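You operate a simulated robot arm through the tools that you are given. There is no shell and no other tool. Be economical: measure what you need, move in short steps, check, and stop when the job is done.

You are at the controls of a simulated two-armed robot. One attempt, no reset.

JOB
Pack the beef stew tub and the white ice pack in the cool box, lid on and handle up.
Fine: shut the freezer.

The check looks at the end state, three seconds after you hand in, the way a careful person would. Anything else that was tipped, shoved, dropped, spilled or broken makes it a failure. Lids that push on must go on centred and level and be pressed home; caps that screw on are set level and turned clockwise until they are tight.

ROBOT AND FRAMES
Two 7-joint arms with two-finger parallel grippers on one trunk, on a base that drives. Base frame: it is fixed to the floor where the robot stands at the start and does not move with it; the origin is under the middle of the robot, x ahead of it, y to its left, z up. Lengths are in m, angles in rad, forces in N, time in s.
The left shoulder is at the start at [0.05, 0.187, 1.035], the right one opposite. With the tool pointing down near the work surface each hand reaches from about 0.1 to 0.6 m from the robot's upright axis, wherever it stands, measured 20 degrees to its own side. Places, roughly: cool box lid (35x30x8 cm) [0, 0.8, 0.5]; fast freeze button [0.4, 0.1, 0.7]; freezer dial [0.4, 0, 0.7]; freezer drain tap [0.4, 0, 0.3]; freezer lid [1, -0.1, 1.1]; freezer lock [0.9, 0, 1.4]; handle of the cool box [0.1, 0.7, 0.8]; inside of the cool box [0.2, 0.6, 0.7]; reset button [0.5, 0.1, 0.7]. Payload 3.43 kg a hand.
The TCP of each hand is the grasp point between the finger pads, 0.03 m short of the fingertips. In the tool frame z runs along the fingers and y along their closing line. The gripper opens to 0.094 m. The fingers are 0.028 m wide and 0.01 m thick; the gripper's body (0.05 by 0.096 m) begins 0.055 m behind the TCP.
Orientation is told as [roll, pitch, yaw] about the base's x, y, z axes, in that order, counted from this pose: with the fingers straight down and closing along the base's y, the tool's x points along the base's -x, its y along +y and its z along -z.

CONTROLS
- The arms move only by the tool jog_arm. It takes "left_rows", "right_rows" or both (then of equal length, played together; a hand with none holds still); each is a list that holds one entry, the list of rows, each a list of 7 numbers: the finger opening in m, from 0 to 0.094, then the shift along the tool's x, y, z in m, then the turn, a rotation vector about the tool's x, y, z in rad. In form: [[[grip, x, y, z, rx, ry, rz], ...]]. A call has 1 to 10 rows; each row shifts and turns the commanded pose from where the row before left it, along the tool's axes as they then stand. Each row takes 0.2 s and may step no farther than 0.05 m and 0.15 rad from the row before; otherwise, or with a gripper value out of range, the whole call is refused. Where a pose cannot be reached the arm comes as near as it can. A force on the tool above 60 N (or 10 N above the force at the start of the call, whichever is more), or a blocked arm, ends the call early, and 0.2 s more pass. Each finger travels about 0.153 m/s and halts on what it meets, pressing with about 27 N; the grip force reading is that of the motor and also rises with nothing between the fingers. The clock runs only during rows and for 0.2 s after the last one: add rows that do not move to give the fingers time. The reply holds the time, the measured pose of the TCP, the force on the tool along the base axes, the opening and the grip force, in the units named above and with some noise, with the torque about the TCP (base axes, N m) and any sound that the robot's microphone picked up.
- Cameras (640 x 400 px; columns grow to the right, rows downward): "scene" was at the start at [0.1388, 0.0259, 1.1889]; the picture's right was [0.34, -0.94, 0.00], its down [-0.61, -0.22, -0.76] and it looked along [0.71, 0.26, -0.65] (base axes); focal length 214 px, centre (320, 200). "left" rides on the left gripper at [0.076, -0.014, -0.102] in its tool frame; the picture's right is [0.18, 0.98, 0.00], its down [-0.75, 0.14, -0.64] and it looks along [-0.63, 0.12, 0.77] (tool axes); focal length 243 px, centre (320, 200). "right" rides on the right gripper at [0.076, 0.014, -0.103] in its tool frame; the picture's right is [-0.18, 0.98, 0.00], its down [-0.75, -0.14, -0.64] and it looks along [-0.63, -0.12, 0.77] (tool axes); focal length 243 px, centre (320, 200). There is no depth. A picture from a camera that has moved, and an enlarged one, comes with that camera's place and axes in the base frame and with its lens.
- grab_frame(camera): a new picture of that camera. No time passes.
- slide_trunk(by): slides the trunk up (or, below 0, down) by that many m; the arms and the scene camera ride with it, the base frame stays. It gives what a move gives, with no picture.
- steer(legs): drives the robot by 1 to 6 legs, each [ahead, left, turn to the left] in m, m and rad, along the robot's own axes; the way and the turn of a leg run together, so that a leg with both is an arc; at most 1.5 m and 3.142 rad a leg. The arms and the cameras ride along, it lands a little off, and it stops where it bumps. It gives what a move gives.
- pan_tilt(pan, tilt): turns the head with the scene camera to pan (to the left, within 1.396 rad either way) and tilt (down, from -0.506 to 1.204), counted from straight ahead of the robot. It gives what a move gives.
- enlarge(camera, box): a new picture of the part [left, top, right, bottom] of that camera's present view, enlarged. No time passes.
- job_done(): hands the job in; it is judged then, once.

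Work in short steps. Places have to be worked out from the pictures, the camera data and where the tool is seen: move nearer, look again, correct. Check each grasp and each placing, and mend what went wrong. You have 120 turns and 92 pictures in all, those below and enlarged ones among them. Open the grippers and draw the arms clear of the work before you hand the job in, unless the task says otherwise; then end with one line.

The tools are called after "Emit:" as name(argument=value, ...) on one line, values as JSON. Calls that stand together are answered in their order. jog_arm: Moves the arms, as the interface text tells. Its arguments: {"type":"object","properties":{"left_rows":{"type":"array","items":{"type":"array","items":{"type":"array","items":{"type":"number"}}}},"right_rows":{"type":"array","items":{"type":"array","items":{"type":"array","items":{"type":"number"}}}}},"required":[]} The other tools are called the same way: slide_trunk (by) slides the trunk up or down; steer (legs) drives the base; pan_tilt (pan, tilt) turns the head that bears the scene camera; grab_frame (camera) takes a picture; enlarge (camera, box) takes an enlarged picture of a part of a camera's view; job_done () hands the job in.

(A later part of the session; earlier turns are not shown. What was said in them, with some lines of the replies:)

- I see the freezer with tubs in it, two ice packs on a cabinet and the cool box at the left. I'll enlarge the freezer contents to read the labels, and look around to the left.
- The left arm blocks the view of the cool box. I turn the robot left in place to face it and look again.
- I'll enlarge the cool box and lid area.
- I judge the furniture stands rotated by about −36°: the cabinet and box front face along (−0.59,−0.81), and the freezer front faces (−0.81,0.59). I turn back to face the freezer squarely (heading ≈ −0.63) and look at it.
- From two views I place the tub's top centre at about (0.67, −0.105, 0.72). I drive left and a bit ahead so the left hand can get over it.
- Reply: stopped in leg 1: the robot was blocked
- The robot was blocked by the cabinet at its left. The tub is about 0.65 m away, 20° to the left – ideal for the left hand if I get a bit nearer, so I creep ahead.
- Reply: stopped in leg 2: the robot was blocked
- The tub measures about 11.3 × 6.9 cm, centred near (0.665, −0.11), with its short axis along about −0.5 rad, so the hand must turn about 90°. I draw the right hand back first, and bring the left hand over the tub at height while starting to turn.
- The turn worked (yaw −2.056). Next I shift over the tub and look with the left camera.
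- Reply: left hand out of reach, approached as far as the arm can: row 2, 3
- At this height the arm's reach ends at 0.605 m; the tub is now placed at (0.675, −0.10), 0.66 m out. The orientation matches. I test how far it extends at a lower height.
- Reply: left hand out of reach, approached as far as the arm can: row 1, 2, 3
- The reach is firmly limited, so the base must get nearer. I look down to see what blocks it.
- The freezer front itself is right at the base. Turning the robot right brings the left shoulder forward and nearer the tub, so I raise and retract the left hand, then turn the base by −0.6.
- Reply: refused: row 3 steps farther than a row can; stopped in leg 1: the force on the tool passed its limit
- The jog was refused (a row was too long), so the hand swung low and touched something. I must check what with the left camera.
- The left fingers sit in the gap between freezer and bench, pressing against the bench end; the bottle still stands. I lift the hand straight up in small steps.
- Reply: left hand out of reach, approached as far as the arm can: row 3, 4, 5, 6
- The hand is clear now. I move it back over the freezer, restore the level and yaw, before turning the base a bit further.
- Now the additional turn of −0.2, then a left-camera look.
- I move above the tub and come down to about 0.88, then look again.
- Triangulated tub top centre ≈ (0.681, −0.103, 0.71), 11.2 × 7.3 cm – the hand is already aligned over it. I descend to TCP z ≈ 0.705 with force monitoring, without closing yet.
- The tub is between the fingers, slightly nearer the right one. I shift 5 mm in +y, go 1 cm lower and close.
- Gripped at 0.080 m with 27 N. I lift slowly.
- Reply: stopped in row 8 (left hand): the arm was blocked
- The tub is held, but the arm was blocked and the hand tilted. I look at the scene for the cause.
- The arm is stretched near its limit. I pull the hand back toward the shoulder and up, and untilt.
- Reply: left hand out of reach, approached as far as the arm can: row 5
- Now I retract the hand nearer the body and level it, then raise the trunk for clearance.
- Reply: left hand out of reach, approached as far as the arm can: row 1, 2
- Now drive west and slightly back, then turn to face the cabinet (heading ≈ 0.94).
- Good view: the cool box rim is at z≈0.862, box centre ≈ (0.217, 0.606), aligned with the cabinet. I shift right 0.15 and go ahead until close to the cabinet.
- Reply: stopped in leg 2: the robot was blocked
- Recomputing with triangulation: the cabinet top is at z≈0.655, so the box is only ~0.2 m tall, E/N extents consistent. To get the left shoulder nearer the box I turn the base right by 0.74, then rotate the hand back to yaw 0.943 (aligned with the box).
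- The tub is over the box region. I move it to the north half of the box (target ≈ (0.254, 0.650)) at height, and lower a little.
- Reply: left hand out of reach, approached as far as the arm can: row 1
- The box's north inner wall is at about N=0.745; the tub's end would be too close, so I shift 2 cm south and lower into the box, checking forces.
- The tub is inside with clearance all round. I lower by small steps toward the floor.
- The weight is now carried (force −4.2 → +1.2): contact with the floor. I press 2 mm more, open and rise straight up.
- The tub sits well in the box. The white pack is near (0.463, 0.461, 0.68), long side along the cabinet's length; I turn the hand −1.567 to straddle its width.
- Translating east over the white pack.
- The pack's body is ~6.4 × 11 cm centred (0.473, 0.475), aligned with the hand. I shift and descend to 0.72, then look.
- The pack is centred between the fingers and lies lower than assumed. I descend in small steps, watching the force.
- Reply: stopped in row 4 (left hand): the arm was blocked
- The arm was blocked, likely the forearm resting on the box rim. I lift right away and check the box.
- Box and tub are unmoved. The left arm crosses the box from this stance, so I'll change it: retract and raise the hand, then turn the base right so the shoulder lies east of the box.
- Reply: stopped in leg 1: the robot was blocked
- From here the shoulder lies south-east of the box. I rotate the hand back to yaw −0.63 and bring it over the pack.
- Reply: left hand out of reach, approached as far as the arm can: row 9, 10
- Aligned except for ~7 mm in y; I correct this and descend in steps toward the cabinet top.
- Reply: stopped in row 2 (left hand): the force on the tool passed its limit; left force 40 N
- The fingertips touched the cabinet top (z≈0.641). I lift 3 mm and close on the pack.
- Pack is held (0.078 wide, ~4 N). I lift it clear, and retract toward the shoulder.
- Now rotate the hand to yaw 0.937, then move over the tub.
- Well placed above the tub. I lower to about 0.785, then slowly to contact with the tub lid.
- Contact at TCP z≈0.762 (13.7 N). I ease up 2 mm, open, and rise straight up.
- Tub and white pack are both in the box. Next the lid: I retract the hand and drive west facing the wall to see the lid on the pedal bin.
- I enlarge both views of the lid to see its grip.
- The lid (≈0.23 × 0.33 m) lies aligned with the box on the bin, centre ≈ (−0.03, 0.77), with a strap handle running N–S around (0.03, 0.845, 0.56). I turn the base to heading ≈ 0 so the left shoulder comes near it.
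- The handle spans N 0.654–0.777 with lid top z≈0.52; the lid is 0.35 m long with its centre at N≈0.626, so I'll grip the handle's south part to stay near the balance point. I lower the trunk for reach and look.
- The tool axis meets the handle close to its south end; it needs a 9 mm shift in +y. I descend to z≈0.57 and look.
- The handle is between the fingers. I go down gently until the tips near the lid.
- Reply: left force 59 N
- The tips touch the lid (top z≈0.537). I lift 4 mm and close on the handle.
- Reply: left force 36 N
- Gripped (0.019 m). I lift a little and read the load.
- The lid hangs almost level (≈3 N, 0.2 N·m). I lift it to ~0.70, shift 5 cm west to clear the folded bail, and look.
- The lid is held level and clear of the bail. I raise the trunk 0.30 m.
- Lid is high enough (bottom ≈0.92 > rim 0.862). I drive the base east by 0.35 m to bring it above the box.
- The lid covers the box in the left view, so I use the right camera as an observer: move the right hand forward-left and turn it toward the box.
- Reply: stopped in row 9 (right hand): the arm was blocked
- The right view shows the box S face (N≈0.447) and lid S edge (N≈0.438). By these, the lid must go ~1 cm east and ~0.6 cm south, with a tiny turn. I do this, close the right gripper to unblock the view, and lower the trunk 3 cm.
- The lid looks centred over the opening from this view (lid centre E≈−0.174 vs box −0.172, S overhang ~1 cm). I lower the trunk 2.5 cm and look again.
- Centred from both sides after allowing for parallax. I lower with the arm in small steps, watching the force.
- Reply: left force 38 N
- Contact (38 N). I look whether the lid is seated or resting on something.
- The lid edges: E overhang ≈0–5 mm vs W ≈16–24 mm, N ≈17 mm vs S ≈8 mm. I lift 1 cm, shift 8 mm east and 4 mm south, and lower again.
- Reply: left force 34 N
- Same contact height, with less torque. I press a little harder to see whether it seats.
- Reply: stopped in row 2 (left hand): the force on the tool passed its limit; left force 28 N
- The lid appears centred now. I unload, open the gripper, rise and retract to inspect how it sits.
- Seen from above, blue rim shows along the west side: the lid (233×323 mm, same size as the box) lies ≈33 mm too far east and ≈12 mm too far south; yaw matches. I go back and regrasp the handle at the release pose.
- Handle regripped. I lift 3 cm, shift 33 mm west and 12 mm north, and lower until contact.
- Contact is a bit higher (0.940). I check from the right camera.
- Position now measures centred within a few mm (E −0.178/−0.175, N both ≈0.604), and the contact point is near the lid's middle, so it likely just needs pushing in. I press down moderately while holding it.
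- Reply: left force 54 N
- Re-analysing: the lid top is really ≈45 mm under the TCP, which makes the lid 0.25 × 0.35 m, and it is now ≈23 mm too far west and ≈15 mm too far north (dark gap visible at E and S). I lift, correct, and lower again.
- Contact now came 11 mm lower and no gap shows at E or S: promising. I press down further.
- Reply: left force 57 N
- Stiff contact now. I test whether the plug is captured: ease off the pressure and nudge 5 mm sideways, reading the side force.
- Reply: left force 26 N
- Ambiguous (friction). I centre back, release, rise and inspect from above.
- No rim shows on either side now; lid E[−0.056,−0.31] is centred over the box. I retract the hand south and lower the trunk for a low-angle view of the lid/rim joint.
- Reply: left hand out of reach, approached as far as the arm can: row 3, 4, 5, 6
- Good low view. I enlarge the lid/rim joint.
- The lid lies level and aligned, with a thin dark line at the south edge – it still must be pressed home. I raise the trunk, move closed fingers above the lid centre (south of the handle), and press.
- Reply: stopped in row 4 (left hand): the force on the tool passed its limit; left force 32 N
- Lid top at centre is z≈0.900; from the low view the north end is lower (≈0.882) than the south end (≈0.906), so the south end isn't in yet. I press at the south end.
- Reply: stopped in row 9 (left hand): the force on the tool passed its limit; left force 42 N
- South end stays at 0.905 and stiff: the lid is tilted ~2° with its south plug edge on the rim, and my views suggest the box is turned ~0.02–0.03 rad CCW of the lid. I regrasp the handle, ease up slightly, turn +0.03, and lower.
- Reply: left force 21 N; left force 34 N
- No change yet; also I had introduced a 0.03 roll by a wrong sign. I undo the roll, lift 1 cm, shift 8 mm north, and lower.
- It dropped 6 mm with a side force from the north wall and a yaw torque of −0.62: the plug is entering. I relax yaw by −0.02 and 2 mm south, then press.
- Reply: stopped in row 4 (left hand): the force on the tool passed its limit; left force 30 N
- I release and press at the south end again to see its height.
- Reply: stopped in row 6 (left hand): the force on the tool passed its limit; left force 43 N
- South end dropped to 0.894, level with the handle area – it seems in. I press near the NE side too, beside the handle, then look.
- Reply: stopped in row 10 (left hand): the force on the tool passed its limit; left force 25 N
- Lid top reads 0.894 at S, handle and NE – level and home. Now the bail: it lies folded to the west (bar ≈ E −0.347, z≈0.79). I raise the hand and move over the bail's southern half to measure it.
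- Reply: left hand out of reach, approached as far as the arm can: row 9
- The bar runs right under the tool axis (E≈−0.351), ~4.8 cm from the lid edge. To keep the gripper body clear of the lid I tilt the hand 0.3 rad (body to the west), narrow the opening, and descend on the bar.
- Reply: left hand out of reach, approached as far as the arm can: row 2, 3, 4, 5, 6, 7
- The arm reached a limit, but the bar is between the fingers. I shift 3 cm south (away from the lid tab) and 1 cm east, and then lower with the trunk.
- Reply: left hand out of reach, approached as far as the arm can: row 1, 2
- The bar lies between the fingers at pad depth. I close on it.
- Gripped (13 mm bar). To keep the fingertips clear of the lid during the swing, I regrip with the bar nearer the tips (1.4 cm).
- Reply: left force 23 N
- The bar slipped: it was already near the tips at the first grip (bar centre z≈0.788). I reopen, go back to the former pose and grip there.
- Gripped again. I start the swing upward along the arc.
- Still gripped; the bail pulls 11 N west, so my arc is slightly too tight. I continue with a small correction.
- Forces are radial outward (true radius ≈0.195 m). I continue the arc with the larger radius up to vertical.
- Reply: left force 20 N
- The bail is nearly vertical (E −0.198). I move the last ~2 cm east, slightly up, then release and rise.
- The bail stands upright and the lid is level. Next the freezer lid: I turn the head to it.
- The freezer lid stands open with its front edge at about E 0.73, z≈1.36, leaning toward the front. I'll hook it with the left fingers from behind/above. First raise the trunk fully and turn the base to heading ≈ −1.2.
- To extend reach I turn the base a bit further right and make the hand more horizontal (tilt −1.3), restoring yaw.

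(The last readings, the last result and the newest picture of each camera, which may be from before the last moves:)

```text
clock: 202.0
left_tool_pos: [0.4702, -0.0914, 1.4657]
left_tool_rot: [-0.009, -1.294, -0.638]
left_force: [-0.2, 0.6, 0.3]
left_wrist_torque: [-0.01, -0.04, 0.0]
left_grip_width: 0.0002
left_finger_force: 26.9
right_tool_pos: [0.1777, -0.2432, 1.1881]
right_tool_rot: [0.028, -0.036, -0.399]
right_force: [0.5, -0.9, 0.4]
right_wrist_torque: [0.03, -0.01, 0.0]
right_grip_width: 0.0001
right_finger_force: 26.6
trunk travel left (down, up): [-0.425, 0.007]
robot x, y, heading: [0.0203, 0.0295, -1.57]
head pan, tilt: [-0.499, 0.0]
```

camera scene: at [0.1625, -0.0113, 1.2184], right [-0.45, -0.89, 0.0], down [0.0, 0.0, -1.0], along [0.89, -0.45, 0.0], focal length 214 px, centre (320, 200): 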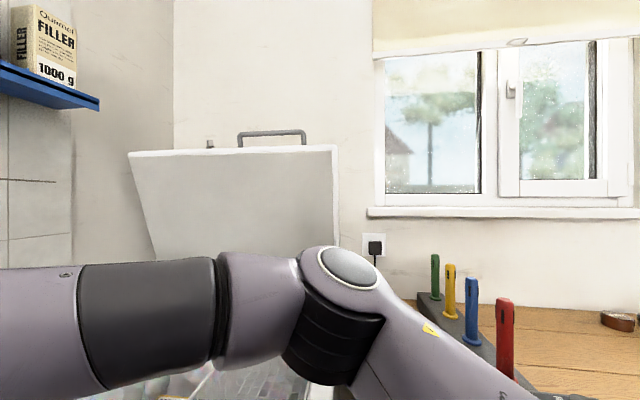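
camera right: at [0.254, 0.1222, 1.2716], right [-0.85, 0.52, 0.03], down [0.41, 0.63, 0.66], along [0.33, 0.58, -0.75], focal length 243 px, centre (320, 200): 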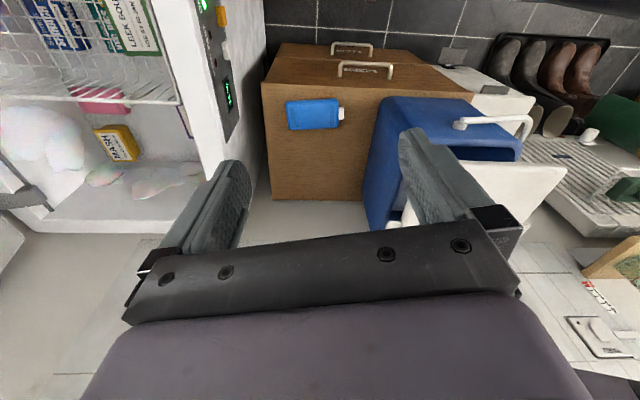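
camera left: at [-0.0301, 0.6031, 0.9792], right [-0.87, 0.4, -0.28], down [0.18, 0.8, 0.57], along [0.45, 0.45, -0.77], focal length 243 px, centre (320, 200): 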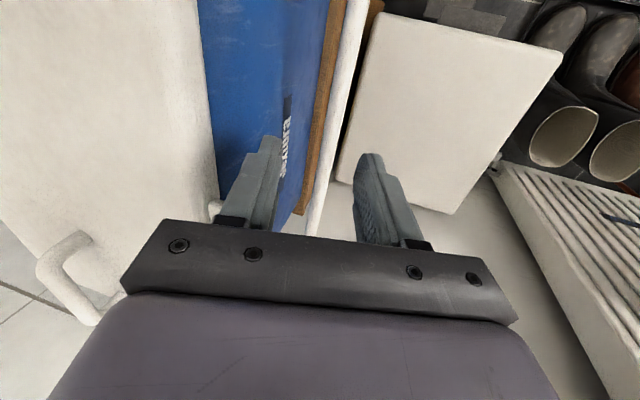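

The hand is posed (N≈0.20, z 1.466). I move it east over the lid's front edge, watching for contact.

Emit:
jog_arm(left_rows=[[[0.0, -0.0123, 0, 0.0433, 0, 0, 0], [0.0, -0.0123, 0, 0.0433, 0, 0, 0], [0.0, -0.0123, 0, 0.0433, 0, 0, 0], [0.0, -0.0123, 0, 0.0433, 0, 0, 0], [0.0, -0.0123, 0, 0.0433, 0, 0, 0], [0.0, -0.0123, 0, 0.0433, 0, 0, 0], [0.0, -0.0123, 0, 0.0433, 0, 0, 0], [0.0, -0.0123, 0, 0.0433, 0, 0, 0], [0.0, 0, 0, 0, 0, 0, 0]]])

Emit:
pan_tilt(pan=0.95, tilt=-0.1)

Emit:
grab_frame(camera="scene")

```text
clock: 204.0
left_tool_pos: [0.7598, -0.3074, 1.4631]
left_tool_rot: [-0.01, -1.293, -0.638]
left_force: [0.8, -0.2, 0.0]
left_wrist_torque: [0.03, 0.02, 0.02]
left_grip_width: 0.0
left_finger_force: 27.0
right_tool_pos: [0.1767, -0.2435, 1.1885]
right_tool_rot: [0.027, -0.035, -0.396]
right_force: [-0.9, 0.9, 0.1]
right_wrist_torque: [-0.01, -0.01, -0.02]
right_grip_width: 0.0
right_finger_force: 27.2
trunk travel left (down, up): [-0.425, 0.007]
robot x, y, heading: [0.0257, 0.03, -1.567]
head pan, tilt: [-0.499, 0.0]
```

```text
clock: 205.6
left_tool_pos: [0.7606, -0.3077, 1.4634]
left_tool_rot: [-0.007, -1.294, -0.637]
left_force: [0.2, -0.1, -0.2]
left_wrist_torque: [0.0, -0.04, -0.03]
left_grip_width: 0.0002
left_finger_force: 27.2
right_tool_pos: [0.177, -0.2437, 1.188]
right_tool_rot: [0.028, -0.035, -0.397]
right_force: [0.4, 0.3, 0.2]
right_wrist_torque: [-0.05, 0.03, 0.0]
right_grip_width: 0.0001
right_finger_force: 26.8
trunk travel left (down, up): [-0.425, 0.007]
robot x, y, heading: [0.0245, 0.0305, -1.561]
head pan, tilt: [0.949, -0.099]
```

```text
3 pictures are left
camera scene: at [0.0949, -0.0819, 1.4373], right [-0.58, -0.82, 0.0], down [0.08, -0.06, -1.0], along [0.81, -0.58, 0.1], focal length 214 px, centre (320, 200)
```

scene: 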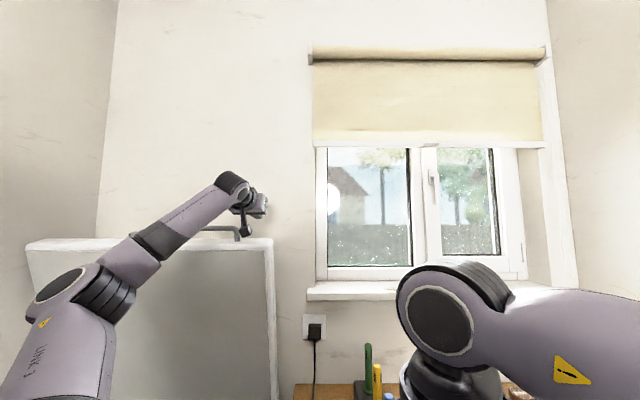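

Triangulated: the lid's front edge is at E≈0.81, z≈1.378; my TCP is at E 0.797 above it. I raise 2 cm and reach 9 cm further to hook behind the edge.

Emit:
jog_arm(left_rows=[[[0.0, -0.0192, 0, -0.0055, 0, 0, 0], [0.0, -0.0082, 0, 0.0289, 0, 0, 0], [0.0, -0.0082, 0, 0.0289, 0, 0, 0], [0.0, -0.0082, 0, 0.0289, 0, 0, 0], [0.0, 0, 0, 0, 0, 0, 0]]])

```text
clock: 206.8
left_tool_pos: [0.8314, -0.363, 1.4846]
left_tool_rot: [-0.011, -1.295, -0.635]
left_force: [-0.4, -0.1, 0.0]
left_wrist_torque: [-0.02, 0.05, -0.01]
left_grip_width: 0.0001
left_finger_force: 26.5
right_tool_pos: [0.1771, -0.2436, 1.1884]
right_tool_rot: [0.027, -0.035, -0.395]
right_force: [-0.5, 0.6, -1.8]
right_wrist_torque: [-0.01, 0.05, 0.02]
right_grip_width: 0.0
right_finger_force: 26.9
trunk travel left (down, up): [-0.425, 0.007]
robot x, y, heading: [0.0242, 0.0313, -1.569]
head pan, tilt: [0.949, -0.099]
```

No contact; TCP is now behind the edge (E 0.887). I tilt the fingers further down behind the lid and lower.

Emit:
jog_arm(left_rows=[[[0.0, 0, 0, 0, 0, 0.13, 0], [0.0, 0, 0, 0, 0, 0.13, 0], [0.0, 0, 0, 0, 0, 0.13, 0], [0.0, 0.0197, 0, 0.0155, 0, 0, 0], [0.0, 0.0197, 0, 0.0155, 0, 0, 0], [0.0, 0.0197, 0, 0.0155, 0, 0, 0], [0.0, 0.016, 0, 0.0125, 0, 0, 0], [0.0, 0, 0, 0, 0, 0, 0]]])

```text
clock: 208.6
left_tool_pos: [0.7777, -0.3506, 1.3736]
left_tool_rot: [-0.007, -0.923, -0.641]
left_force: [1.7, 6.7, 40.9]
left_wrist_torque: [1.42, 1.9, -0.33]
left_grip_width: 0.0001
left_finger_force: 26.7
left hand out of reach, approached as far as the arm can: row 1, 2, 3
right_tool_pos: [0.1721, -0.2401, 1.1907]
right_tool_rot: [0.026, -0.042, -0.397]
right_force: [0.5, -0.1, 0.1]
right_wrist_torque: [0.0, -0.01, 0.0]
right_grip_width: 0.0001
right_finger_force: 26.6
trunk travel left (down, up): [-0.425, 0.007]
robot x, y, heading: [0.026, 0.0232, -1.565]
head pan, tilt: [0.949, -0.099]
```

The hand presses on the lid's top edge (41 N). I pull west and slightly down along the lid's arc.

Emit:
jog_arm(left_rows=[[[0.0, 0.022, 0, -0.02, 0, 0, 0], [0.0, 0.022, 0, -0.02, 0, 0, 0], [0.0, 0.025, 0, -0.018, 0, 0, 0], [0.0, 0.025, 0, -0.018, 0, 0, 0], [0.0, 0, 0, 0, 0, 0, 0]]])

Emit:
grab_frame(camera="scene")

```text
clock: 209.8
left_tool_pos: [0.6846, -0.2851, 1.3367]
left_tool_rot: [0.004, -0.913, -0.649]
left_force: [-15.5, -7.7, 33.1]
left_wrist_torque: [1.52, 1.16, 1.01]
left_grip_width: 0.0
left_finger_force: 26.8
right_tool_pos: [0.1709, -0.2439, 1.1878]
right_tool_rot: [0.03, -0.043, -0.4]
right_force: [0.9, 0.8, -0.6]
right_wrist_torque: [-0.04, -0.02, 0.0]
right_grip_width: 0.0004
right_finger_force: 27.2
trunk travel left (down, up): [-0.425, 0.007]
robot x, y, heading: [0.0217, 0.0264, -1.567]
head pan, tilt: [0.949, -0.099]
```

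```text
2 pictures are left
camera scene: at [0.0876, -0.0818, 1.4379], right [-0.58, -0.82, 0.0], down [0.09, -0.06, -0.99], along [0.81, -0.58, 0.1], focal length 214 px, centre (320, 200)
```

scene: 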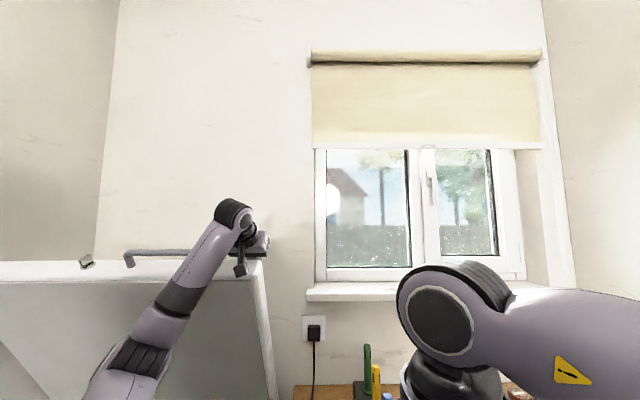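

It works: the lid came down with the hand. I continue along the arc.

Emit:
jog_arm(left_rows=[[[0.0, 0.0381, 0, -0.0171, 0, 0, 0], [0.0, 0.0393, 0, -0.0141, 0, 0, 0], [0.0, 0.0403, 0, -0.0108, 0, 0, 0], [0.0, 0.041, 0, -0.0076, 0, 0, 0], [0.0, 0.0415, 0, -0.0043, 0, 0, 0]]])

```text
clock: 210.8
left_tool_pos: [0.5773, -0.1922, 1.2543]
left_tool_rot: [-0.048, -0.94, -0.591]
left_force: [-6.1, 26.3, 22.6]
left_wrist_torque: [1.35, 0.35, 0.06]
left_grip_width: 0.0001
left_finger_force: 27.2
left hand out of reach, approached as far as the arm can: row 5
right_tool_pos: [0.174, -0.2409, 1.1896]
right_tool_rot: [0.027, -0.04, -0.395]
right_force: [0.0, 0.0, -0.1]
right_wrist_torque: [0.02, 0.01, -0.03]
right_grip_width: 0.0
right_finger_force: 27.6
trunk travel left (down, up): [-0.425, 0.007]
robot x, y, heading: [0.0237, 0.0296, -1.563]
head pan, tilt: [0.949, -0.099]
stopped in row 5 (left hand): the force on the tool passed its limit (the readings are from after the stop); the commanded pose is now the measured one
```

The lid is at about 50°, and the arm is getting folded. I use the trunk to press down and drive the base slightly west to follow the edge.

Emit:
slide_trunk(by=-0.05)

Emit:
steer(legs=[[-0.03, -0.04, 0]])

Emit:
slide_trunk(by=-0.05)

```text
clock: 211.2
left_tool_pos: [0.5765, -0.1908, 1.253]
left_tool_rot: [-0.05, -0.957, -0.589]
left_force: [-17.3, 19.7, 29.0]
left_wrist_torque: [1.92, 0.41, 0.92]
left_grip_width: 0.0
left_finger_force: 27.3
right_tool_pos: [0.1718, -0.241, 1.1827]
right_tool_rot: [0.027, -0.042, -0.394]
right_force: [-0.3, -0.3, 0.3]
right_wrist_torque: [-0.01, 0.04, -0.03]
right_grip_width: 0.0
right_finger_force: 26.9
trunk travel left (down, up): [-0.418, 0.013]
robot x, y, heading: [0.0202, 0.0299, -1.563]
head pan, tilt: [0.949, -0.099]
stopped: the force on the tool passed its limit (the readings are from after the stop); the commanded pose is now the measured one
```

```text
clock: 212.1
left_tool_pos: [0.5395, -0.1648, 1.2467]
left_tool_rot: [-0.049, -0.943, -0.595]
left_force: [0.3, -0.1, -0.5]
left_wrist_torque: [0.02, 0.0, -0.02]
left_grip_width: 0.0
left_finger_force: 27.4
right_tool_pos: [0.1368, -0.2141, 1.1815]
right_tool_rot: [0.027, -0.038, -0.393]
right_force: [-0.1, -0.2, -0.8]
right_wrist_torque: [0.01, 0.01, -0.01]
right_grip_width: 0.0
right_finger_force: 27.1
trunk travel left (down, up): [-0.418, 0.013]
robot x, y, heading: [-0.0157, 0.0616, -1.563]
head pan, tilt: [0.949, -0.099]
```

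```text
clock: 213.1
left_tool_pos: [0.5337, -0.1602, 1.2033]
left_tool_rot: [-0.046, -0.954, -0.595]
left_force: [-34.4, 25.8, 32.5]
left_wrist_torque: [2.16, 0.31, 2.06]
left_grip_width: 0.0
left_finger_force: 27.2
right_tool_pos: [0.1309, -0.2097, 1.1326]
right_tool_rot: [0.027, -0.046, -0.395]
right_force: [0.2, -0.1, -0.2]
right_wrist_torque: [-0.02, -0.02, 0.0]
right_grip_width: 0.0
right_finger_force: 26.9
trunk travel left (down, up): [-0.368, 0.063]
robot x, y, heading: [-0.0183, 0.0579, -1.561]
head pan, tilt: [0.949, -0.099]
```

The reaction points west and up – I'm pushing on the front end face rather than the top. I take a look.

Emit:
grab_frame(camera="scene")

```text
1 pictures are left
camera scene: at [0.0459, -0.0464, 1.3818], right [-0.58, -0.82, 0.0], down [0.09, -0.06, -0.99], along [0.81, -0.57, 0.11], focal length 214 px, centre (320, 200)
```

scene: 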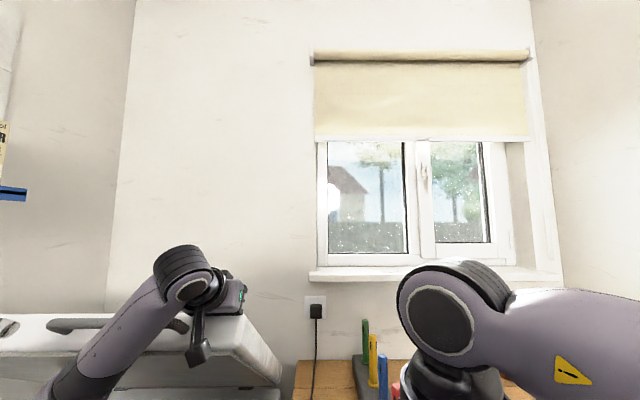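

Triangulating again: hinge ≈ E 0.79, front edge now at E 0.43, z 1.23 (45°). The wrist camera sits in front of the edge; so I rise, turn the hand to point straight down, and press from above with the fingertips.

Emit:
jog_arm(left_rows=[[[0.0, -0.0326, 0, -0.0231, 0, 0, 0], [0.0, -0.0326, 0, -0.0231, 0, 0, 0], [0.0, -0.0326, 0, -0.0231, 0, 0, 0], [0.0, 0, 0, 0, 0, 0.14, 0], [0.0, 0, 0, 0, 0, 0.14, 0], [0.0, 0, 0, 0, 0, 0.14, 0], [0.0, 0, 0, 0, 0, 0.14, 0], [0.0, 0, 0, 0, 0, 0.14, 0], [0.0, 0, 0, 0, 0, 0.14, 0], [0.0, 0, 0, 0, 0, 0.11, 0]]])

```text
clock: 214.6
left_tool_pos: [0.5788, -0.17, 1.2158]
left_tool_rot: [-0.052, -0.609, -0.635]
left_force: [0.3, 0.1, -1.2]
left_wrist_torque: [-0.01, 0.01, -0.03]
left_grip_width: 0.0
left_finger_force: 27.5
left hand out of reach, approached as far as the arm can: row 2, 3, 4, 5, 6, 7
right_tool_pos: [0.1092, -0.2101, 1.1385]
right_tool_rot: [0.034, -0.063, -0.394]
right_force: [-0.5, 0.7, -0.1]
right_wrist_torque: [-0.01, -0.04, 0.02]
right_grip_width: 0.0
right_finger_force: 26.9
trunk travel left (down, up): [-0.368, 0.063]
robot x, y, heading: [-0.0211, 0.0614, -1.566]
head pan, tilt: [0.949, -0.099]
stopped in row 7 (left hand): the force on the tool passed its limit (the readings are from after the stop); the commanded pose is now the measured one
```

The hand now points 55° down with the camera higher. I press down with the trunk.

Emit:
slide_trunk(by=-0.1)

Emit:
slide_trunk(by=-0.06)

```text
clock: 215.6
left_tool_pos: [0.5589, -0.1493, 1.1981]
left_tool_rot: [-0.188, -0.821, -0.57]
left_force: [7.8, -1.4, 50.8]
left_wrist_torque: [3.81, 0.67, -0.54]
left_grip_width: 0.0004
left_finger_force: 27.2
right_tool_pos: [0.1033, -0.2043, 1.0548]
right_tool_rot: [0.031, -0.073, -0.394]
right_force: [0.8, 0.6, 0.4]
right_wrist_torque: [-0.05, 0.04, 0.01]
right_grip_width: 0.0
right_finger_force: 27.1
trunk travel left (down, up): [-0.285, 0.147]
robot x, y, heading: [-0.022, 0.0604, -1.565]
head pan, tilt: [0.949, -0.099]
stopped: the arm was blocked; the commanded pose is now the measured one
```

```text
clock: 216.5
left_tool_pos: [0.5393, -0.1358, 1.1845]
left_tool_rot: [-0.31, -0.99, -0.509]
left_force: [-1.9, -20.1, 98.4]
left_wrist_torque: [8.87, 1.92, 0.51]
left_grip_width: 0.0
left_finger_force: 26.9
right_tool_pos: [0.1023, -0.207, 0.9979]
right_tool_rot: [0.034, -0.073, -0.398]
right_force: [-1.2, -0.7, 0.2]
right_wrist_torque: [-0.01, -0.03, -0.01]
right_grip_width: 0.0
right_finger_force: 27.0
trunk travel left (down, up): [-0.228, 0.203]
robot x, y, heading: [-0.0262, 0.0585, -1.565]
head pan, tilt: [0.949, -0.099]
stopped: the arm was blocked; the commanded pose is now the measured one
```

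My forearm is in the lid's path. I raise the trunk to free it, back the base west, so that the arm can come in extended and from above.

Emit:
slide_trunk(by=0.2)

Emit:
steer(legs=[[-0.15, -0.2, 0]])

Emit:
jog_arm(left_rows=[[[0.0, 0, 0, 0, -0.1, -0.1, 0], [0.0, 0, 0, 0, -0.1, -0.1, 0], [0.0, 0, 0, 0, -0.1, -0.1, 0], [0.0, 0, 0, 0, 0, -0.1, 0], [0.0, 0, 0, 0, 0, 0, 0]]])

```text
clock: 218.7
left_tool_pos: [0.5808, -0.1456, 1.3489]
left_tool_rot: [-0.31, -0.892, -0.489]
left_force: [0.5, -0.2, 0.9]
left_wrist_torque: [0.01, 0.0, 0.0]
left_grip_width: 0.0
left_finger_force: 26.4
right_tool_pos: [0.1329, -0.2143, 1.1904]
right_tool_rot: [0.028, -0.035, -0.398]
right_force: [0.7, 0.0, -0.8]
right_wrist_torque: [0.0, -0.03, 0.0]
right_grip_width: 0.0
right_finger_force: 27.4
trunk travel left (down, up): [-0.428, 0.003]
robot x, y, heading: [-0.0246, 0.0556, -1.564]
head pan, tilt: [0.949, -0.099]
```

```text
clock: 220.5
left_tool_pos: [0.3826, 0.001, 1.3493]
left_tool_rot: [-0.31, -0.892, -0.494]
left_force: [-0.3, -0.3, 0.1]
left_wrist_torque: [-0.01, -0.04, 0.0]
left_grip_width: 0.0
left_finger_force: 26.9
right_tool_pos: [-0.0669, -0.0657, 1.1914]
right_tool_rot: [0.028, -0.036, -0.403]
right_force: [0.1, 0.4, -0.3]
right_wrist_torque: [-0.04, 0.02, 0.04]
right_grip_width: 0.0002
right_finger_force: 27.0
trunk travel left (down, up): [-0.428, 0.003]
robot x, y, heading: [-0.2156, 0.2112, -1.569]
head pan, tilt: [0.949, -0.099]
```

```text
clock: 221.7
left_tool_pos: [0.3826, 0.0008, 1.3491]
left_tool_rot: [-0.152, -1.284, -0.33]
left_force: [0.5, 0.5, 0.1]
left_wrist_torque: [-0.03, 0.02, -0.05]
left_grip_width: 0.0001
left_finger_force: 27.2
right_tool_pos: [-0.0672, -0.0665, 1.1904]
right_tool_rot: [0.027, -0.034, -0.404]
right_force: [-0.3, 0.3, 0.4]
right_wrist_torque: [-0.01, -0.01, 0.02]
right_grip_width: 0.0002
right_finger_force: 26.9
trunk travel left (down, up): [-0.428, 0.003]
robot x, y, heading: [-0.2197, 0.2087, -1.573]
head pan, tilt: [0.949, -0.099]
```

Free now, arm at z 1.349 W of the lid. I extend the fingers over the front edge (edge ≈ E 0.43, z 1.23), and lower the trunk onto it.

Emit:
jog_arm(left_rows=[[[0.0, 0, -0.01, 0.045, 0, 0, 0], [0.0, 0, -0.01, 0.045, 0, 0, 0], [0.0, 0, -0.01, 0.045, 0, 0, 0], [0.0, 0, 0, 0, 0, 0, 0]]])

Emit:
slide_trunk(by=-0.08)

Emit:
slide_trunk(by=-0.05)

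```text
clock: 222.7
left_tool_pos: [0.4821, -0.0849, 1.3142]
left_tool_rot: [-0.152, -1.284, -0.329]
left_force: [0.3, 0.7, -0.3]
left_wrist_torque: [-0.02, 0.02, 0.03]
left_grip_width: 0.0
left_finger_force: 27.3
right_tool_pos: [-0.0671, -0.0656, 1.19]
right_tool_rot: [0.029, -0.035, -0.403]
right_force: [-0.6, -0.9, 0.6]
right_wrist_torque: [-0.01, -0.02, 0.01]
right_grip_width: 0.0
right_finger_force: 27.4
trunk travel left (down, up): [-0.428, 0.003]
robot x, y, heading: [-0.218, 0.2081, -1.574]
head pan, tilt: [0.949, -0.099]
```

```text
clock: 223.8
left_tool_pos: [0.4804, -0.0859, 1.236]
left_tool_rot: [-0.149, -1.285, -0.338]
left_force: [-7.0, -4.6, 4.0]
left_wrist_torque: [-0.09, -0.08, -0.22]
left_grip_width: 0.0
left_finger_force: 27.1
right_tool_pos: [-0.0687, -0.0674, 1.1113]
right_tool_rot: [0.031, -0.037, -0.404]
right_force: [0.2, 0.0, -0.2]
right_wrist_torque: [0.0, -0.03, -0.01]
right_grip_width: 0.0002
right_finger_force: 26.6
trunk travel left (down, up): [-0.348, 0.083]
robot x, y, heading: [-0.2189, 0.2081, -1.576]
head pan, tilt: [0.949, -0.099]
```

```text
clock: 224.6
left_tool_pos: [0.4708, -0.0804, 1.2166]
left_tool_rot: [-0.237, -1.348, -0.257]
left_force: [-18.8, 8.7, 24.4]
left_wrist_torque: [-0.19, -0.26, -0.08]
left_grip_width: 0.0001
left_finger_force: 27.4
right_tool_pos: [-0.0713, -0.0637, 1.0687]
right_tool_rot: [0.03, -0.039, -0.401]
right_force: [-0.8, -0.5, -0.1]
right_wrist_torque: [0.01, 0.01, 0.03]
right_grip_width: 0.0
right_finger_force: 27.0
trunk travel left (down, up): [-0.305, 0.127]
robot x, y, heading: [-0.2198, 0.2093, -1.568]
head pan, tilt: [0.949, -0.099]
stopped: the force on the tool passed its limit (the readings are from after the stop); the commanded pose is now the measured one
```

The fingertip was just below the outer edge corner. I'll switch to a straight-down hand (camera up high): raise the trunk, retract, and rotate the hand to vertical.

Emit:
slide_trunk(by=0.12)

Emit:
jog_arm(left_rows=[[[0.0, 0, 0, -0.045, 0, 0, 0], [0.0, 0, 0, -0.045, 0, 0, 0], [0.0, 0, 0, -0.045, 0, 0, 0], [0.0, 0, 0, -0.045, 0, 0, 0], [0.0, 0, 0, 0, 0, 0, 0]]])

Emit:
jog_arm(left_rows=[[[0.0, 0, 0, 0, 0, 0.148, 0], [0.0, 0, 0, 0, 0, 0.148, 0], [0.0, 0, 0, 0, 0, 0.148, 0], [0.0, 0, 0, 0, 0, 0.148, 0], [0.0, 0, 0, 0, 0, 0.148, 0], [0.0, 0, 0, 0, 0, 0.148, 0], [0.0, 0, 0, 0, 0, 0.148, 0], [0.0, 0, 0, 0, 0, 0.148, 0], [0.0, 0, 0, 0, 0, 0.148, 0], [0.0, 0, 0, 0, 0, 0, 0]]])

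```text
clock: 226.1
left_tool_pos: [0.4776, -0.0821, 1.3236]
left_tool_rot: [-0.195, -1.316, -0.294]
left_force: [0.9, -0.5, 1.3]
left_wrist_torque: [0.03, 0.02, 0.03]
left_grip_width: 0.0003
left_finger_force: 27.1
right_tool_pos: [-0.0668, -0.0658, 1.1879]
right_tool_rot: [0.027, -0.035, -0.401]
right_force: [-0.7, 0.4, -1.0]
right_wrist_torque: [-0.02, 0.04, 0.02]
right_grip_width: 0.0001
right_finger_force: 27.1
trunk travel left (down, up): [-0.425, 0.007]
robot x, y, heading: [-0.2222, 0.21, -1.569]
head pan, tilt: [0.949, -0.099]
```

```text
clock: 227.3
left_tool_pos: [0.3369, 0.003, 1.3575]
left_tool_rot: [-0.215, -1.323, -0.277]
left_force: [-1.1, -0.8, -0.5]
left_wrist_torque: [-0.03, -0.07, 0.08]
left_grip_width: 0.0
left_finger_force: 27.1
left hand out of reach, approached as far as the arm can: row 4
right_tool_pos: [-0.0691, -0.0653, 1.1872]
right_tool_rot: [0.03, -0.034, -0.402]
right_force: [-0.2, -0.2, 0.4]
right_wrist_torque: [-0.01, 0.01, 0.01]
right_grip_width: 0.0
right_finger_force: 26.9
trunk travel left (down, up): [-0.425, 0.007]
robot x, y, heading: [-0.2178, 0.209, -1.567]
head pan, tilt: [0.949, -0.099]
```

```text
clock: 229.5
left_tool_pos: [0.4325, -0.0357, 1.1379]
left_tool_rot: [-0.05, -0.042, -0.481]
left_force: [-0.8, 0.7, 0.3]
left_wrist_torque: [-0.02, 0.02, -0.03]
left_grip_width: 0.0
left_finger_force: 26.9
left hand out of reach, approached as far as the arm can: row 1, 2, 3, 4, 5, 6, 7, 8, 9
right_tool_pos: [-0.0677, -0.0661, 1.1873]
right_tool_rot: [0.028, -0.034, -0.402]
right_force: [-0.7, 0.1, 0.1]
right_wrist_torque: [0.02, 0.0, -0.03]
right_grip_width: 0.0001
right_finger_force: 26.9
trunk travel left (down, up): [-0.425, 0.007]
robot x, y, heading: [-0.2203, 0.2097, -1.571]
head pan, tilt: [0.949, -0.099]
```

Now the hand points down but is low and stretched; I bring it back and up first.

Emit:
jog_arm(left_rows=[[[0.0, 0.03, 0, -0.035, 0, 0, 0], [0.0, 0.03, 0, -0.035, 0, 0, 0], [0.0, 0.03, 0, -0.035, 0, 0, 0], [0.0, 0.03, 0, -0.035, 0, 0, 0], [0.0, 0.02, 0, -0.035, 0, 0, 0], [0.0, 0.0, 0, -0.03, 0, 0, 0], [0.0, 0, 0, 0, 0, 0, 0]]])

```text
clock: 231.1
left_tool_pos: [0.3156, -0.0376, 1.1345]
left_tool_rot: [-0.056, -0.044, -0.481]
left_force: [-0.4, 1.0, -0.8]
left_wrist_torque: [0.01, 0.02, 0.0]
left_grip_width: 0.0001
left_finger_force: 27.3
left hand out of reach, approached as far as the arm can: row 1, 2, 3, 4, 5, 6
right_tool_pos: [-0.068, -0.0664, 1.1866]
right_tool_rot: [0.03, -0.035, -0.402]
right_force: [0.1, 0.8, -0.3]
right_wrist_torque: [0.02, -0.02, 0.01]
right_grip_width: 0.0001
right_finger_force: 27.2
trunk travel left (down, up): [-0.425, 0.007]
robot x, y, heading: [-0.2211, 0.2084, -1.571]
head pan, tilt: [0.949, -0.099]
```

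The left arm is at a limit. I use the right arm instead: turn the base to heading ≈0.67 (right shoulder toward the freezer), raise the right hand and start moving it to the right side.

Emit:
steer(legs=[[0, 0, 2.24]])

Emit:
jog_arm(right_rows=[[[0.0, 0, 0, -0.045, 0, 0, 0], [0.0, 0, 0, -0.045, 0, 0, 0], [0.0, 0, 0, -0.04, 0, 0, 0], [0.0, 0.0414, -0.0176, 0, 0, 0, 0], [0.0, 0.0414, -0.0176, 0, 0, 0, 0], [0.0, 0.0414, -0.0176, 0, 0, 0, 0], [0.0, 0.0414, -0.0176, 0, 0, 0, 0], [0.0, 0.0414, -0.0176, 0, 0, 0, 0], [0.0, 0.0414, -0.0176, 0, 0, 0, 0], [0.0, 0.0414, -0.0176, 0, 0, 0, 0]]])

```text
clock: 236.8
left_tool_pos: [-0.3543, 0.7851, 1.1341]
left_tool_rot: [-0.056, -0.044, 1.75]
left_force: [0.6, -0.7, -0.6]
left_wrist_torque: [0.01, 0.0, -0.02]
left_grip_width: 0.0
left_finger_force: 27.1
right_tool_pos: [-0.0978, 0.4987, 1.1869]
right_tool_rot: [0.03, -0.036, 1.831]
right_force: [-0.6, 1.2, 0.5]
right_wrist_torque: [-0.01, 0.01, -0.01]
right_grip_width: 0.0
right_finger_force: 26.6
trunk travel left (down, up): [-0.425, 0.007]
robot x, y, heading: [-0.2189, 0.2096, 0.663]
head pan, tilt: [0.949, -0.099]
```

```text
clock: 239.0
left_tool_pos: [-0.3538, 0.7835, 1.1351]
left_tool_rot: [-0.055, -0.046, 1.75]
left_force: [0.2, 0.1, 0.2]
left_wrist_torque: [-0.04, 0.0, 0.03]
left_grip_width: 0.0
left_finger_force: 26.4
right_tool_pos: [0.0994, 0.2459, 1.3019]
right_tool_rot: [0.028, -0.033, 1.831]
right_force: [0.3, -0.9, 0.0]
right_wrist_torque: [0.01, -0.02, -0.01]
right_grip_width: 0.0
right_finger_force: 26.9
trunk travel left (down, up): [-0.425, 0.007]
robot x, y, heading: [-0.2224, 0.2097, 0.662]
head pan, tilt: [0.949, -0.099]
```

Right hand at z 1.30. I move it further right (east), drive the base 0.3 m east so it is over the lid, and start lowering.

Emit:
jog_arm(right_rows=[[[0.0, 0.037, -0.02, -0.004, 0, 0, 0], [0.0, 0.037, -0.02, -0.004, 0, 0, 0], [0.0, 0.037, -0.02, -0.004, 0, 0, 0], [0.0, 0.037, -0.02, -0.004, 0, 0, 0], [0.0, 0.037, -0.02, -0.004, 0, 0, 0], [0.0, 0.037, -0.02, 0, 0, 0, 0], [0.0, 0.037, -0.02, 0, 0, 0, 0], [0.0, 0, 0, 0, 0, 0, 0]]])

Emit:
steer(legs=[[0.08, -0.289, 0]])

Emit:
slide_trunk(by=-0.15)

```text
clock: 240.8
left_tool_pos: [-0.3542, 0.7841, 1.1346]
left_tool_rot: [-0.054, -0.044, 1.75]
left_force: [0.2, -0.3, 0.1]
left_wrist_torque: [0.01, -0.03, -0.01]
left_grip_width: 0.0001
left_finger_force: 27.3
right_tool_pos: [0.1298, 0.1296, 1.2431]
right_tool_rot: [0.028, -0.034, 1.829]
right_force: [0.3, 0.3, 0.0]
right_wrist_torque: [-0.06, 0.02, 0.02]
right_grip_width: 0.0
right_finger_force: 26.9
right hand out of reach, approached as far as the arm can: row 2, 3, 4, 5, 6, 7
trunk travel left (down, up): [-0.425, 0.007]
robot x, y, heading: [-0.2172, 0.2098, 0.666]
head pan, tilt: [0.949, -0.099]
```

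```text
clock: 243.0
left_tool_pos: [-0.1162, 0.6013, 1.135]
left_tool_rot: [-0.054, -0.042, 1.762]
left_force: [-0.3, 0.3, -0.4]
left_wrist_torque: [0.0, 0.0, -0.02]
left_grip_width: 0.0
left_finger_force: 26.8
right_tool_pos: [0.3785, -0.0473, 1.2423]
right_tool_rot: [0.028, -0.034, 1.842]
right_force: [0.3, 0.9, -0.3]
right_wrist_torque: [-0.02, -0.04, -0.01]
right_grip_width: 0.0
right_finger_force: 26.8
trunk travel left (down, up): [-0.425, 0.007]
robot x, y, heading: [0.0262, 0.0289, 0.676]
head pan, tilt: [0.949, -0.099]
stopped in leg 1: the robot was blocked; the commanded pose is now the measured one
```

```text
clock: 244.8
left_tool_pos: [-0.1228, 0.6024, 0.9828]
left_tool_rot: [-0.066, -0.042, 1.762]
left_force: [0.0, -0.1, -0.4]
left_wrist_torque: [-0.01, 0.04, -0.01]
left_grip_width: 0.0001
left_finger_force: 26.9
right_tool_pos: [0.3676, -0.0471, 1.0987]
right_tool_rot: [0.013, -0.033, 1.844]
right_force: [0.1, -0.2, -0.3]
right_wrist_torque: [-0.01, 0.01, -0.01]
right_grip_width: 0.0001
right_finger_force: 26.8
trunk travel left (down, up): [-0.275, 0.157]
robot x, y, heading: [0.0255, 0.0308, 0.671]
head pan, tilt: [0.949, -0.099]
```

Something nudged the arms slightly while lowering, so I raise the trunk again, turn the right wrist back toward neutral while rising, and use the last picture to see the lid.

Emit:
slide_trunk(by=0.15)

Emit:
jog_arm(right_rows=[[[0.0, 0, 0, 0, 0, 0, 0.145], [0.0, 0, 0, 0, 0, 0, 0.145], [0.0, 0, 0, 0, 0, 0, 0.145], [0.0, 0, 0, 0, 0, 0, 0.145], [0.0, 0, 0, 0, 0, 0, 0.145], [0.0, 0, 0, 0, 0, 0, 0.145], [0.0, 0, 0, 0, 0, 0, 0.145], [0.0, 0, 0, 0, 0, 0, 0.145], [0.0, 0, 0, -0.04, 0, 0, 0], [0.0, 0, 0, -0.04, 0, 0, 0]]])

Emit:
pan_tilt(pan=-1.2, tilt=0.3)

Emit:
grab_frame(camera="scene")

```text
clock: 246.5
left_tool_pos: [-0.1153, 0.6028, 1.1351]
left_tool_rot: [-0.055, -0.044, 1.764]
left_force: [-0.1, -0.3, 0.8]
left_wrist_torque: [-0.02, 0.03, -0.02]
left_grip_width: 0.0
left_finger_force: 26.9
right_tool_pos: [0.3778, -0.0468, 1.2426]
right_tool_rot: [0.027, -0.035, 1.842]
right_force: [0.1, -0.3, 0.1]
right_wrist_torque: [-0.02, 0.01, -0.04]
right_grip_width: 0.0001
right_finger_force: 26.9
trunk travel left (down, up): [-0.425, 0.007]
robot x, y, heading: [0.0241, 0.0311, 0.676]
head pan, tilt: [0.949, -0.099]
```

```text
clock: 248.7
left_tool_pos: [-0.1158, 0.601, 1.1342]
left_tool_rot: [-0.056, -0.045, 1.762]
left_force: [0.0, 0.3, 0.2]
left_wrist_torque: [0.03, -0.03, -0.01]
left_grip_width: 0.0
left_finger_force: 27.4
right_tool_pos: [0.3815, -0.0495, 1.3254]
right_tool_rot: [0.043, 0.013, 0.683]
right_force: [-0.9, -0.2, -0.8]
right_wrist_torque: [-0.01, 0.0, 0.01]
right_grip_width: 0.0
right_finger_force: 27.6
trunk travel left (down, up): [-0.425, 0.007]
robot x, y, heading: [0.0285, 0.0291, 0.675]
head pan, tilt: [0.949, -0.099]
```

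```text
clock: 250.7
left_tool_pos: [-0.1146, 0.6019, 1.1357]
left_tool_rot: [-0.053, -0.044, 1.765]
left_force: [-0.6, -0.1, -0.3]
left_wrist_torque: [-0.02, 0.01, -0.01]
left_grip_width: 0.0001
left_finger_force: 27.1
right_tool_pos: [0.3827, -0.0483, 1.3242]
right_tool_rot: [0.044, 0.011, 0.682]
right_force: [1.1, 0.3, -0.2]
right_wrist_torque: [0.0, -0.03, -0.01]
right_grip_width: 0.0
right_finger_force: 26.7
trunk travel left (down, up): [-0.425, 0.007]
robot x, y, heading: [0.0302, 0.0295, 0.677]
head pan, tilt: [-1.201, 0.3]
```

```text
0 pictures are left
camera scene: at [0.1535, 0.0146, 1.4006], right [-0.5, -0.87, 0.0], down [-0.26, 0.15, -0.96], along [0.83, -0.48, -0.3], focal length 214 px, centre (320, 200)
5 turns are left
```

scene: 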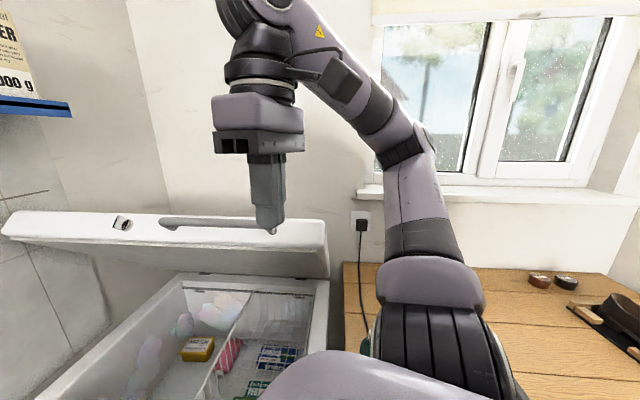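

Now the right hand hangs straight down, just in front of and above the lid edge (edge ≈ E 0.46, z 1.25). I move it 15 cm east over the lid and press down, following the edge.

Emit:
jog_arm(right_rows=[[[0.0, -0.0094, -0.0363, 0, 0, 0, 0], [0.0, -0.0094, -0.0363, 0, 0, 0, 0], [0.0, -0.0094, -0.0363, 0, 0, 0, 0], [0.0, -0.0094, -0.0363, 0, 0, 0, 0], [0.0, 0, 0, 0.045, 0, 0, 0], [0.0, 0.005, 0.0194, 0.035, 0, 0, 0], [0.0, 0.006, 0.025, 0.04, 0, 0, 0], [0.0, 0.006, 0.025, 0.04, 0, 0, 0], [0.0, 0.0045, 0.0175, 0.043, 0, 0, 0], [0.0, 0.0045, 0.0175, 0.043, 0, 0, 0]]])

Emit:
jog_arm(right_rows=[[[0.0, 0.003, 0.012, 0.03, 0, 0, 0], [0.0, 0.003, 0.012, 0.03, 0, 0, 0], [0.0, 0, 0, 0, 0, 0, 0]]])

```text
clock: 251.9
left_tool_pos: [-0.1102, 0.6004, 1.1353]
left_tool_rot: [-0.052, -0.047, 1.761]
left_force: [1.6, 0.4, 0.7]
left_wrist_torque: [0.03, 0.1, -0.01]
left_grip_width: 0.0
left_finger_force: 27.2
right_tool_pos: [0.5047, -0.0759, 1.2628]
right_tool_rot: [0.067, -0.006, 0.7]
right_force: [2.3, 0.2, -0.4]
right_wrist_torque: [0.02, 0.12, 0.01]
right_grip_width: 0.0002
right_finger_force: 26.5
right hand out of reach, approached as far as the arm can: row 1, 2, 3, 4
trunk travel left (down, up): [-0.425, 0.007]
robot x, y, heading: [0.0277, 0.0256, 0.681]
head pan, tilt: [-1.201, 0.3]
stopped in row 5 (right hand): the force on the tool passed its limit (the readings are from after the stop); the commanded pose is now the measured one
```

```text
clock: 252.7
left_tool_pos: [-0.1145, 0.6001, 1.1342]
left_tool_rot: [-0.052, -0.046, 1.763]
left_force: [-1.0, 0.1, -0.6]
left_wrist_torque: [0.0, 0.01, 0.0]
left_grip_width: 0.0
left_finger_force: 27.0
right_tool_pos: [0.4794, -0.06, 1.2081]
right_tool_rot: [0.061, -0.008, 0.7]
right_force: [0.0, -0.3, 0.6]
right_wrist_torque: [-0.03, 0.0, -0.01]
right_grip_width: 0.0
right_finger_force: 27.3
trunk travel left (down, up): [-0.425, 0.007]
robot x, y, heading: [0.024, 0.0289, 0.675]
head pan, tilt: [-1.201, 0.3]
4 turns are left
```

It slid off in front of the edge because the reach ended. I go up, tilt the fingers eastward to gain reach, move over the lid, and push along the closing arc.

Emit:
jog_arm(right_rows=[[[0.0, 0, 0, -0.04, 0, 0, 0], [0.0, 0, 0, -0.04, 0, 0, 0], [0.0, 0, 0, -0.035, 0, 0, 0], [0.0, 0, 0, 0, 0.15, 0, 0], [0.0, 0, 0, 0, 0.15, 0, 0], [0.0, 0, 0, 0, 0.15, 0, 0], [0.0, 0, 0, 0, 0.15, 0, 0], [0.0, 0, -0.035, 0.024, 0, 0, 0], [0.0, 0, -0.035, 0.024, 0, 0, 0], [0.0, 0, -0.035, 0.024, 0, 0, 0]]])

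Emit:
jog_arm(right_rows=[[[0.0, 0, 0.0226, 0.033, 0, 0, 0], [0.0, 0, 0.0226, 0.033, 0, 0, 0], [0.0, 0, 0.0358, 0.0036, 0, 0, 0], [0.0, 0, 0.0352, 0.0072, 0, 0, 0], [0.0, 0, 0.0344, 0.0106, 0, 0, 0], [0.0, 0, 0.0332, 0.014, 0, 0, 0], [0.0, 0, 0.0315, 0.0173, 0, 0, 0], [0.0, 0, 0.0297, 0.0204, 0, 0, 0], [0.0, 0, 0.0275, 0.0232, 0, 0, 0], [0.0, 0, 0.025, 0.0259, 0, 0, 0]]])

```text
clock: 254.9
left_tool_pos: [-0.1149, 0.6013, 1.136]
left_tool_rot: [-0.054, -0.045, 1.763]
left_force: [-0.1, -0.2, 0.4]
left_wrist_torque: [0.0, 0.0, -0.01]
left_grip_width: 0.0
left_finger_force: 26.8
right_tool_pos: [0.5876, -0.1154, 1.2886]
right_tool_rot: [-0.537, -0.006, 0.702]
right_force: [-0.5, -1.2, -0.1]
right_wrist_torque: [-0.04, 0.02, -0.02]
right_grip_width: 0.0002
right_finger_force: 26.9
right hand out of reach, approached as far as the arm can: row 4, 5, 6, 7, 8, 9, 10
trunk travel left (down, up): [-0.425, 0.007]
robot x, y, heading: [0.0263, 0.0292, 0.675]
head pan, tilt: [-1.201, 0.3]
```

```text
clock: 257.1
left_tool_pos: [-0.1144, 0.6015, 1.1349]
left_tool_rot: [-0.054, -0.046, 1.762]
left_force: [0.8, 0.0, 0.6]
left_wrist_torque: [0.01, 0.0, -0.02]
left_grip_width: 0.0
left_finger_force: 27.2
right_tool_pos: [0.4857, 0.0048, 0.9734]
right_tool_rot: [-0.536, -0.01, 0.698]
right_force: [-0.6, -0.4, -0.1]
right_wrist_torque: [0.01, -0.01, -0.01]
right_grip_width: 0.0
right_finger_force: 27.3
trunk travel left (down, up): [-0.425, 0.007]
robot x, y, heading: [0.0303, 0.0303, 0.675]
head pan, tilt: [-1.201, 0.3]
3 turns are left
```

The full arc ran through, so the lid followed down. I press further down to shut it against its seal, then lift the hand and open the grippers.

Emit:
jog_arm(right_rows=[[[0.0, 0, 0.0113, 0.0165, 0, 0, 0], [0.0, 0, 0.0113, 0.0165, 0, 0, 0], [0.0, 0, 0.0113, 0.0165, 0, 0, 0], [0.0, 0, 0.0113, 0.0165, 0, 0, 0], [0.0, 0, 0.0085, 0.012, 0, 0, 0], [0.0, 0, 0.0085, 0.012, 0, 0, 0]]])

Emit:
jog_arm(right_rows=[[[0.0, 0, 0.0085, 0.012, 0, 0, 0], [0.0, 0, 0.0085, 0.012, 0, 0, 0], [0.0, 0, 0.0085, 0.012, 0, 0, 0]]])

```text
clock: 258.3
left_tool_pos: [-0.1177, 0.6013, 1.1348]
left_tool_rot: [-0.056, -0.042, 1.761]
left_force: [-0.3, 0.2, 0.6]
left_wrist_torque: [-0.01, 0.06, 0.03]
left_grip_width: 0.0001
left_finger_force: 27.3
right_tool_pos: [0.4844, 0.0119, 0.8958]
right_tool_rot: [-0.552, -0.016, 0.701]
right_force: [-17.8, -5.7, 39.0]
right_wrist_torque: [-0.67, 0.67, -0.2]
right_grip_width: 0.0001
right_finger_force: 26.5
trunk travel left (down, up): [-0.425, 0.007]
robot x, y, heading: [0.0249, 0.0304, 0.679]
head pan, tilt: [-1.201, 0.3]
stopped in row 5 (right hand): the force on the tool passed its limit (the readings are from after the stop); the commanded pose is now the measured one
```

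```text
clock: 258.6
left_tool_pos: [-0.1165, 0.6001, 1.1347]
left_tool_rot: [-0.056, -0.047, 1.76]
left_force: [1.1, 0.1, -0.9]
left_wrist_torque: [0.01, 0.01, 0.01]
left_grip_width: 0.0
left_finger_force: 27.1
right_tool_pos: [0.4835, 0.0106, 0.8966]
right_tool_rot: [-0.558, -0.015, 0.705]
right_force: [-16.4, -4.9, 38.0]
right_wrist_torque: [-0.66, 0.69, -0.18]
right_grip_width: 0.0001
right_finger_force: 27.2
trunk travel left (down, up): [-0.425, 0.007]
robot x, y, heading: [0.0254, 0.0296, 0.675]
head pan, tilt: [-1.201, 0.3]
stopped in row 1 (right hand): the force on the tool passed its limit (the readings are from after the stop); the commanded pose is now the measured one
2 turns are left
```

A hard stop at tip z≈0.87 while pressing: the lid is down on its rim. I lift the right hand well clear and open both grippers.

Emit:
jog_arm(right_rows=[[[0.0, 0, -0.0226, -0.033, 0, 0, 0], [0.0, 0, -0.0226, -0.033, 0, 0, 0], [0.0, 0, -0.0226, -0.033, 0, 0, 0], [0.03, 0, -0.0226, -0.033, 0, 0, 0], [0.06, 0, -0.0226, -0.033, 0, 0, 0], [0.094, 0, 0, 0, 0, 0, 0], [0.094, 0, 0, 0, 0, 0, 0]]], left_rows=[[[0.03, 0, 0, 0, 0, 0, 0], [0.06, 0, 0, 0, 0, 0, 0], [0.094, 0, 0, 0, 0, 0, 0], [0.094, 0, 0, 0, 0, 0, 0], [0.094, 0, 0, 0, 0, 0, 0], [0.094, 0, 0, 0, 0, 0, 0], [0.094, 0, 0, 0, 0, 0, 0]]])

```text
clock: 260.2
left_tool_pos: [-0.1149, 0.6023, 1.1343]
left_tool_rot: [-0.055, -0.045, 1.76]
left_force: [0.5, 0.7, -0.6]
left_wrist_torque: [0.0, 0.0, 0.01]
left_grip_width: 0.0937
left_finger_force: 0.0
right_tool_pos: [0.492, 0.0012, 1.0904]
right_tool_rot: [-0.554, -0.016, 0.701]
right_force: [-0.2, -0.3, -0.9]
right_wrist_torque: [-0.03, -0.02, -0.01]
right_grip_width: 0.0941
right_finger_force: 0.1
trunk travel left (down, up): [-0.425, 0.007]
robot x, y, heading: [0.0287, 0.0271, 0.672]
head pan, tilt: [-1.201, 0.3]
1 turns are left
```

The arms are clear and the grippers are open, so I'm handing the job in.

Emit:
job_done()

```text
The job is handed in.
```

I handed the job in. The beef stew tub and white ice pack are in the cool box, its lid is pressed on level, and the handle is up. I pressed the freezer lid down to a hard stop, but had no pictures left to confirm it is fully shut.
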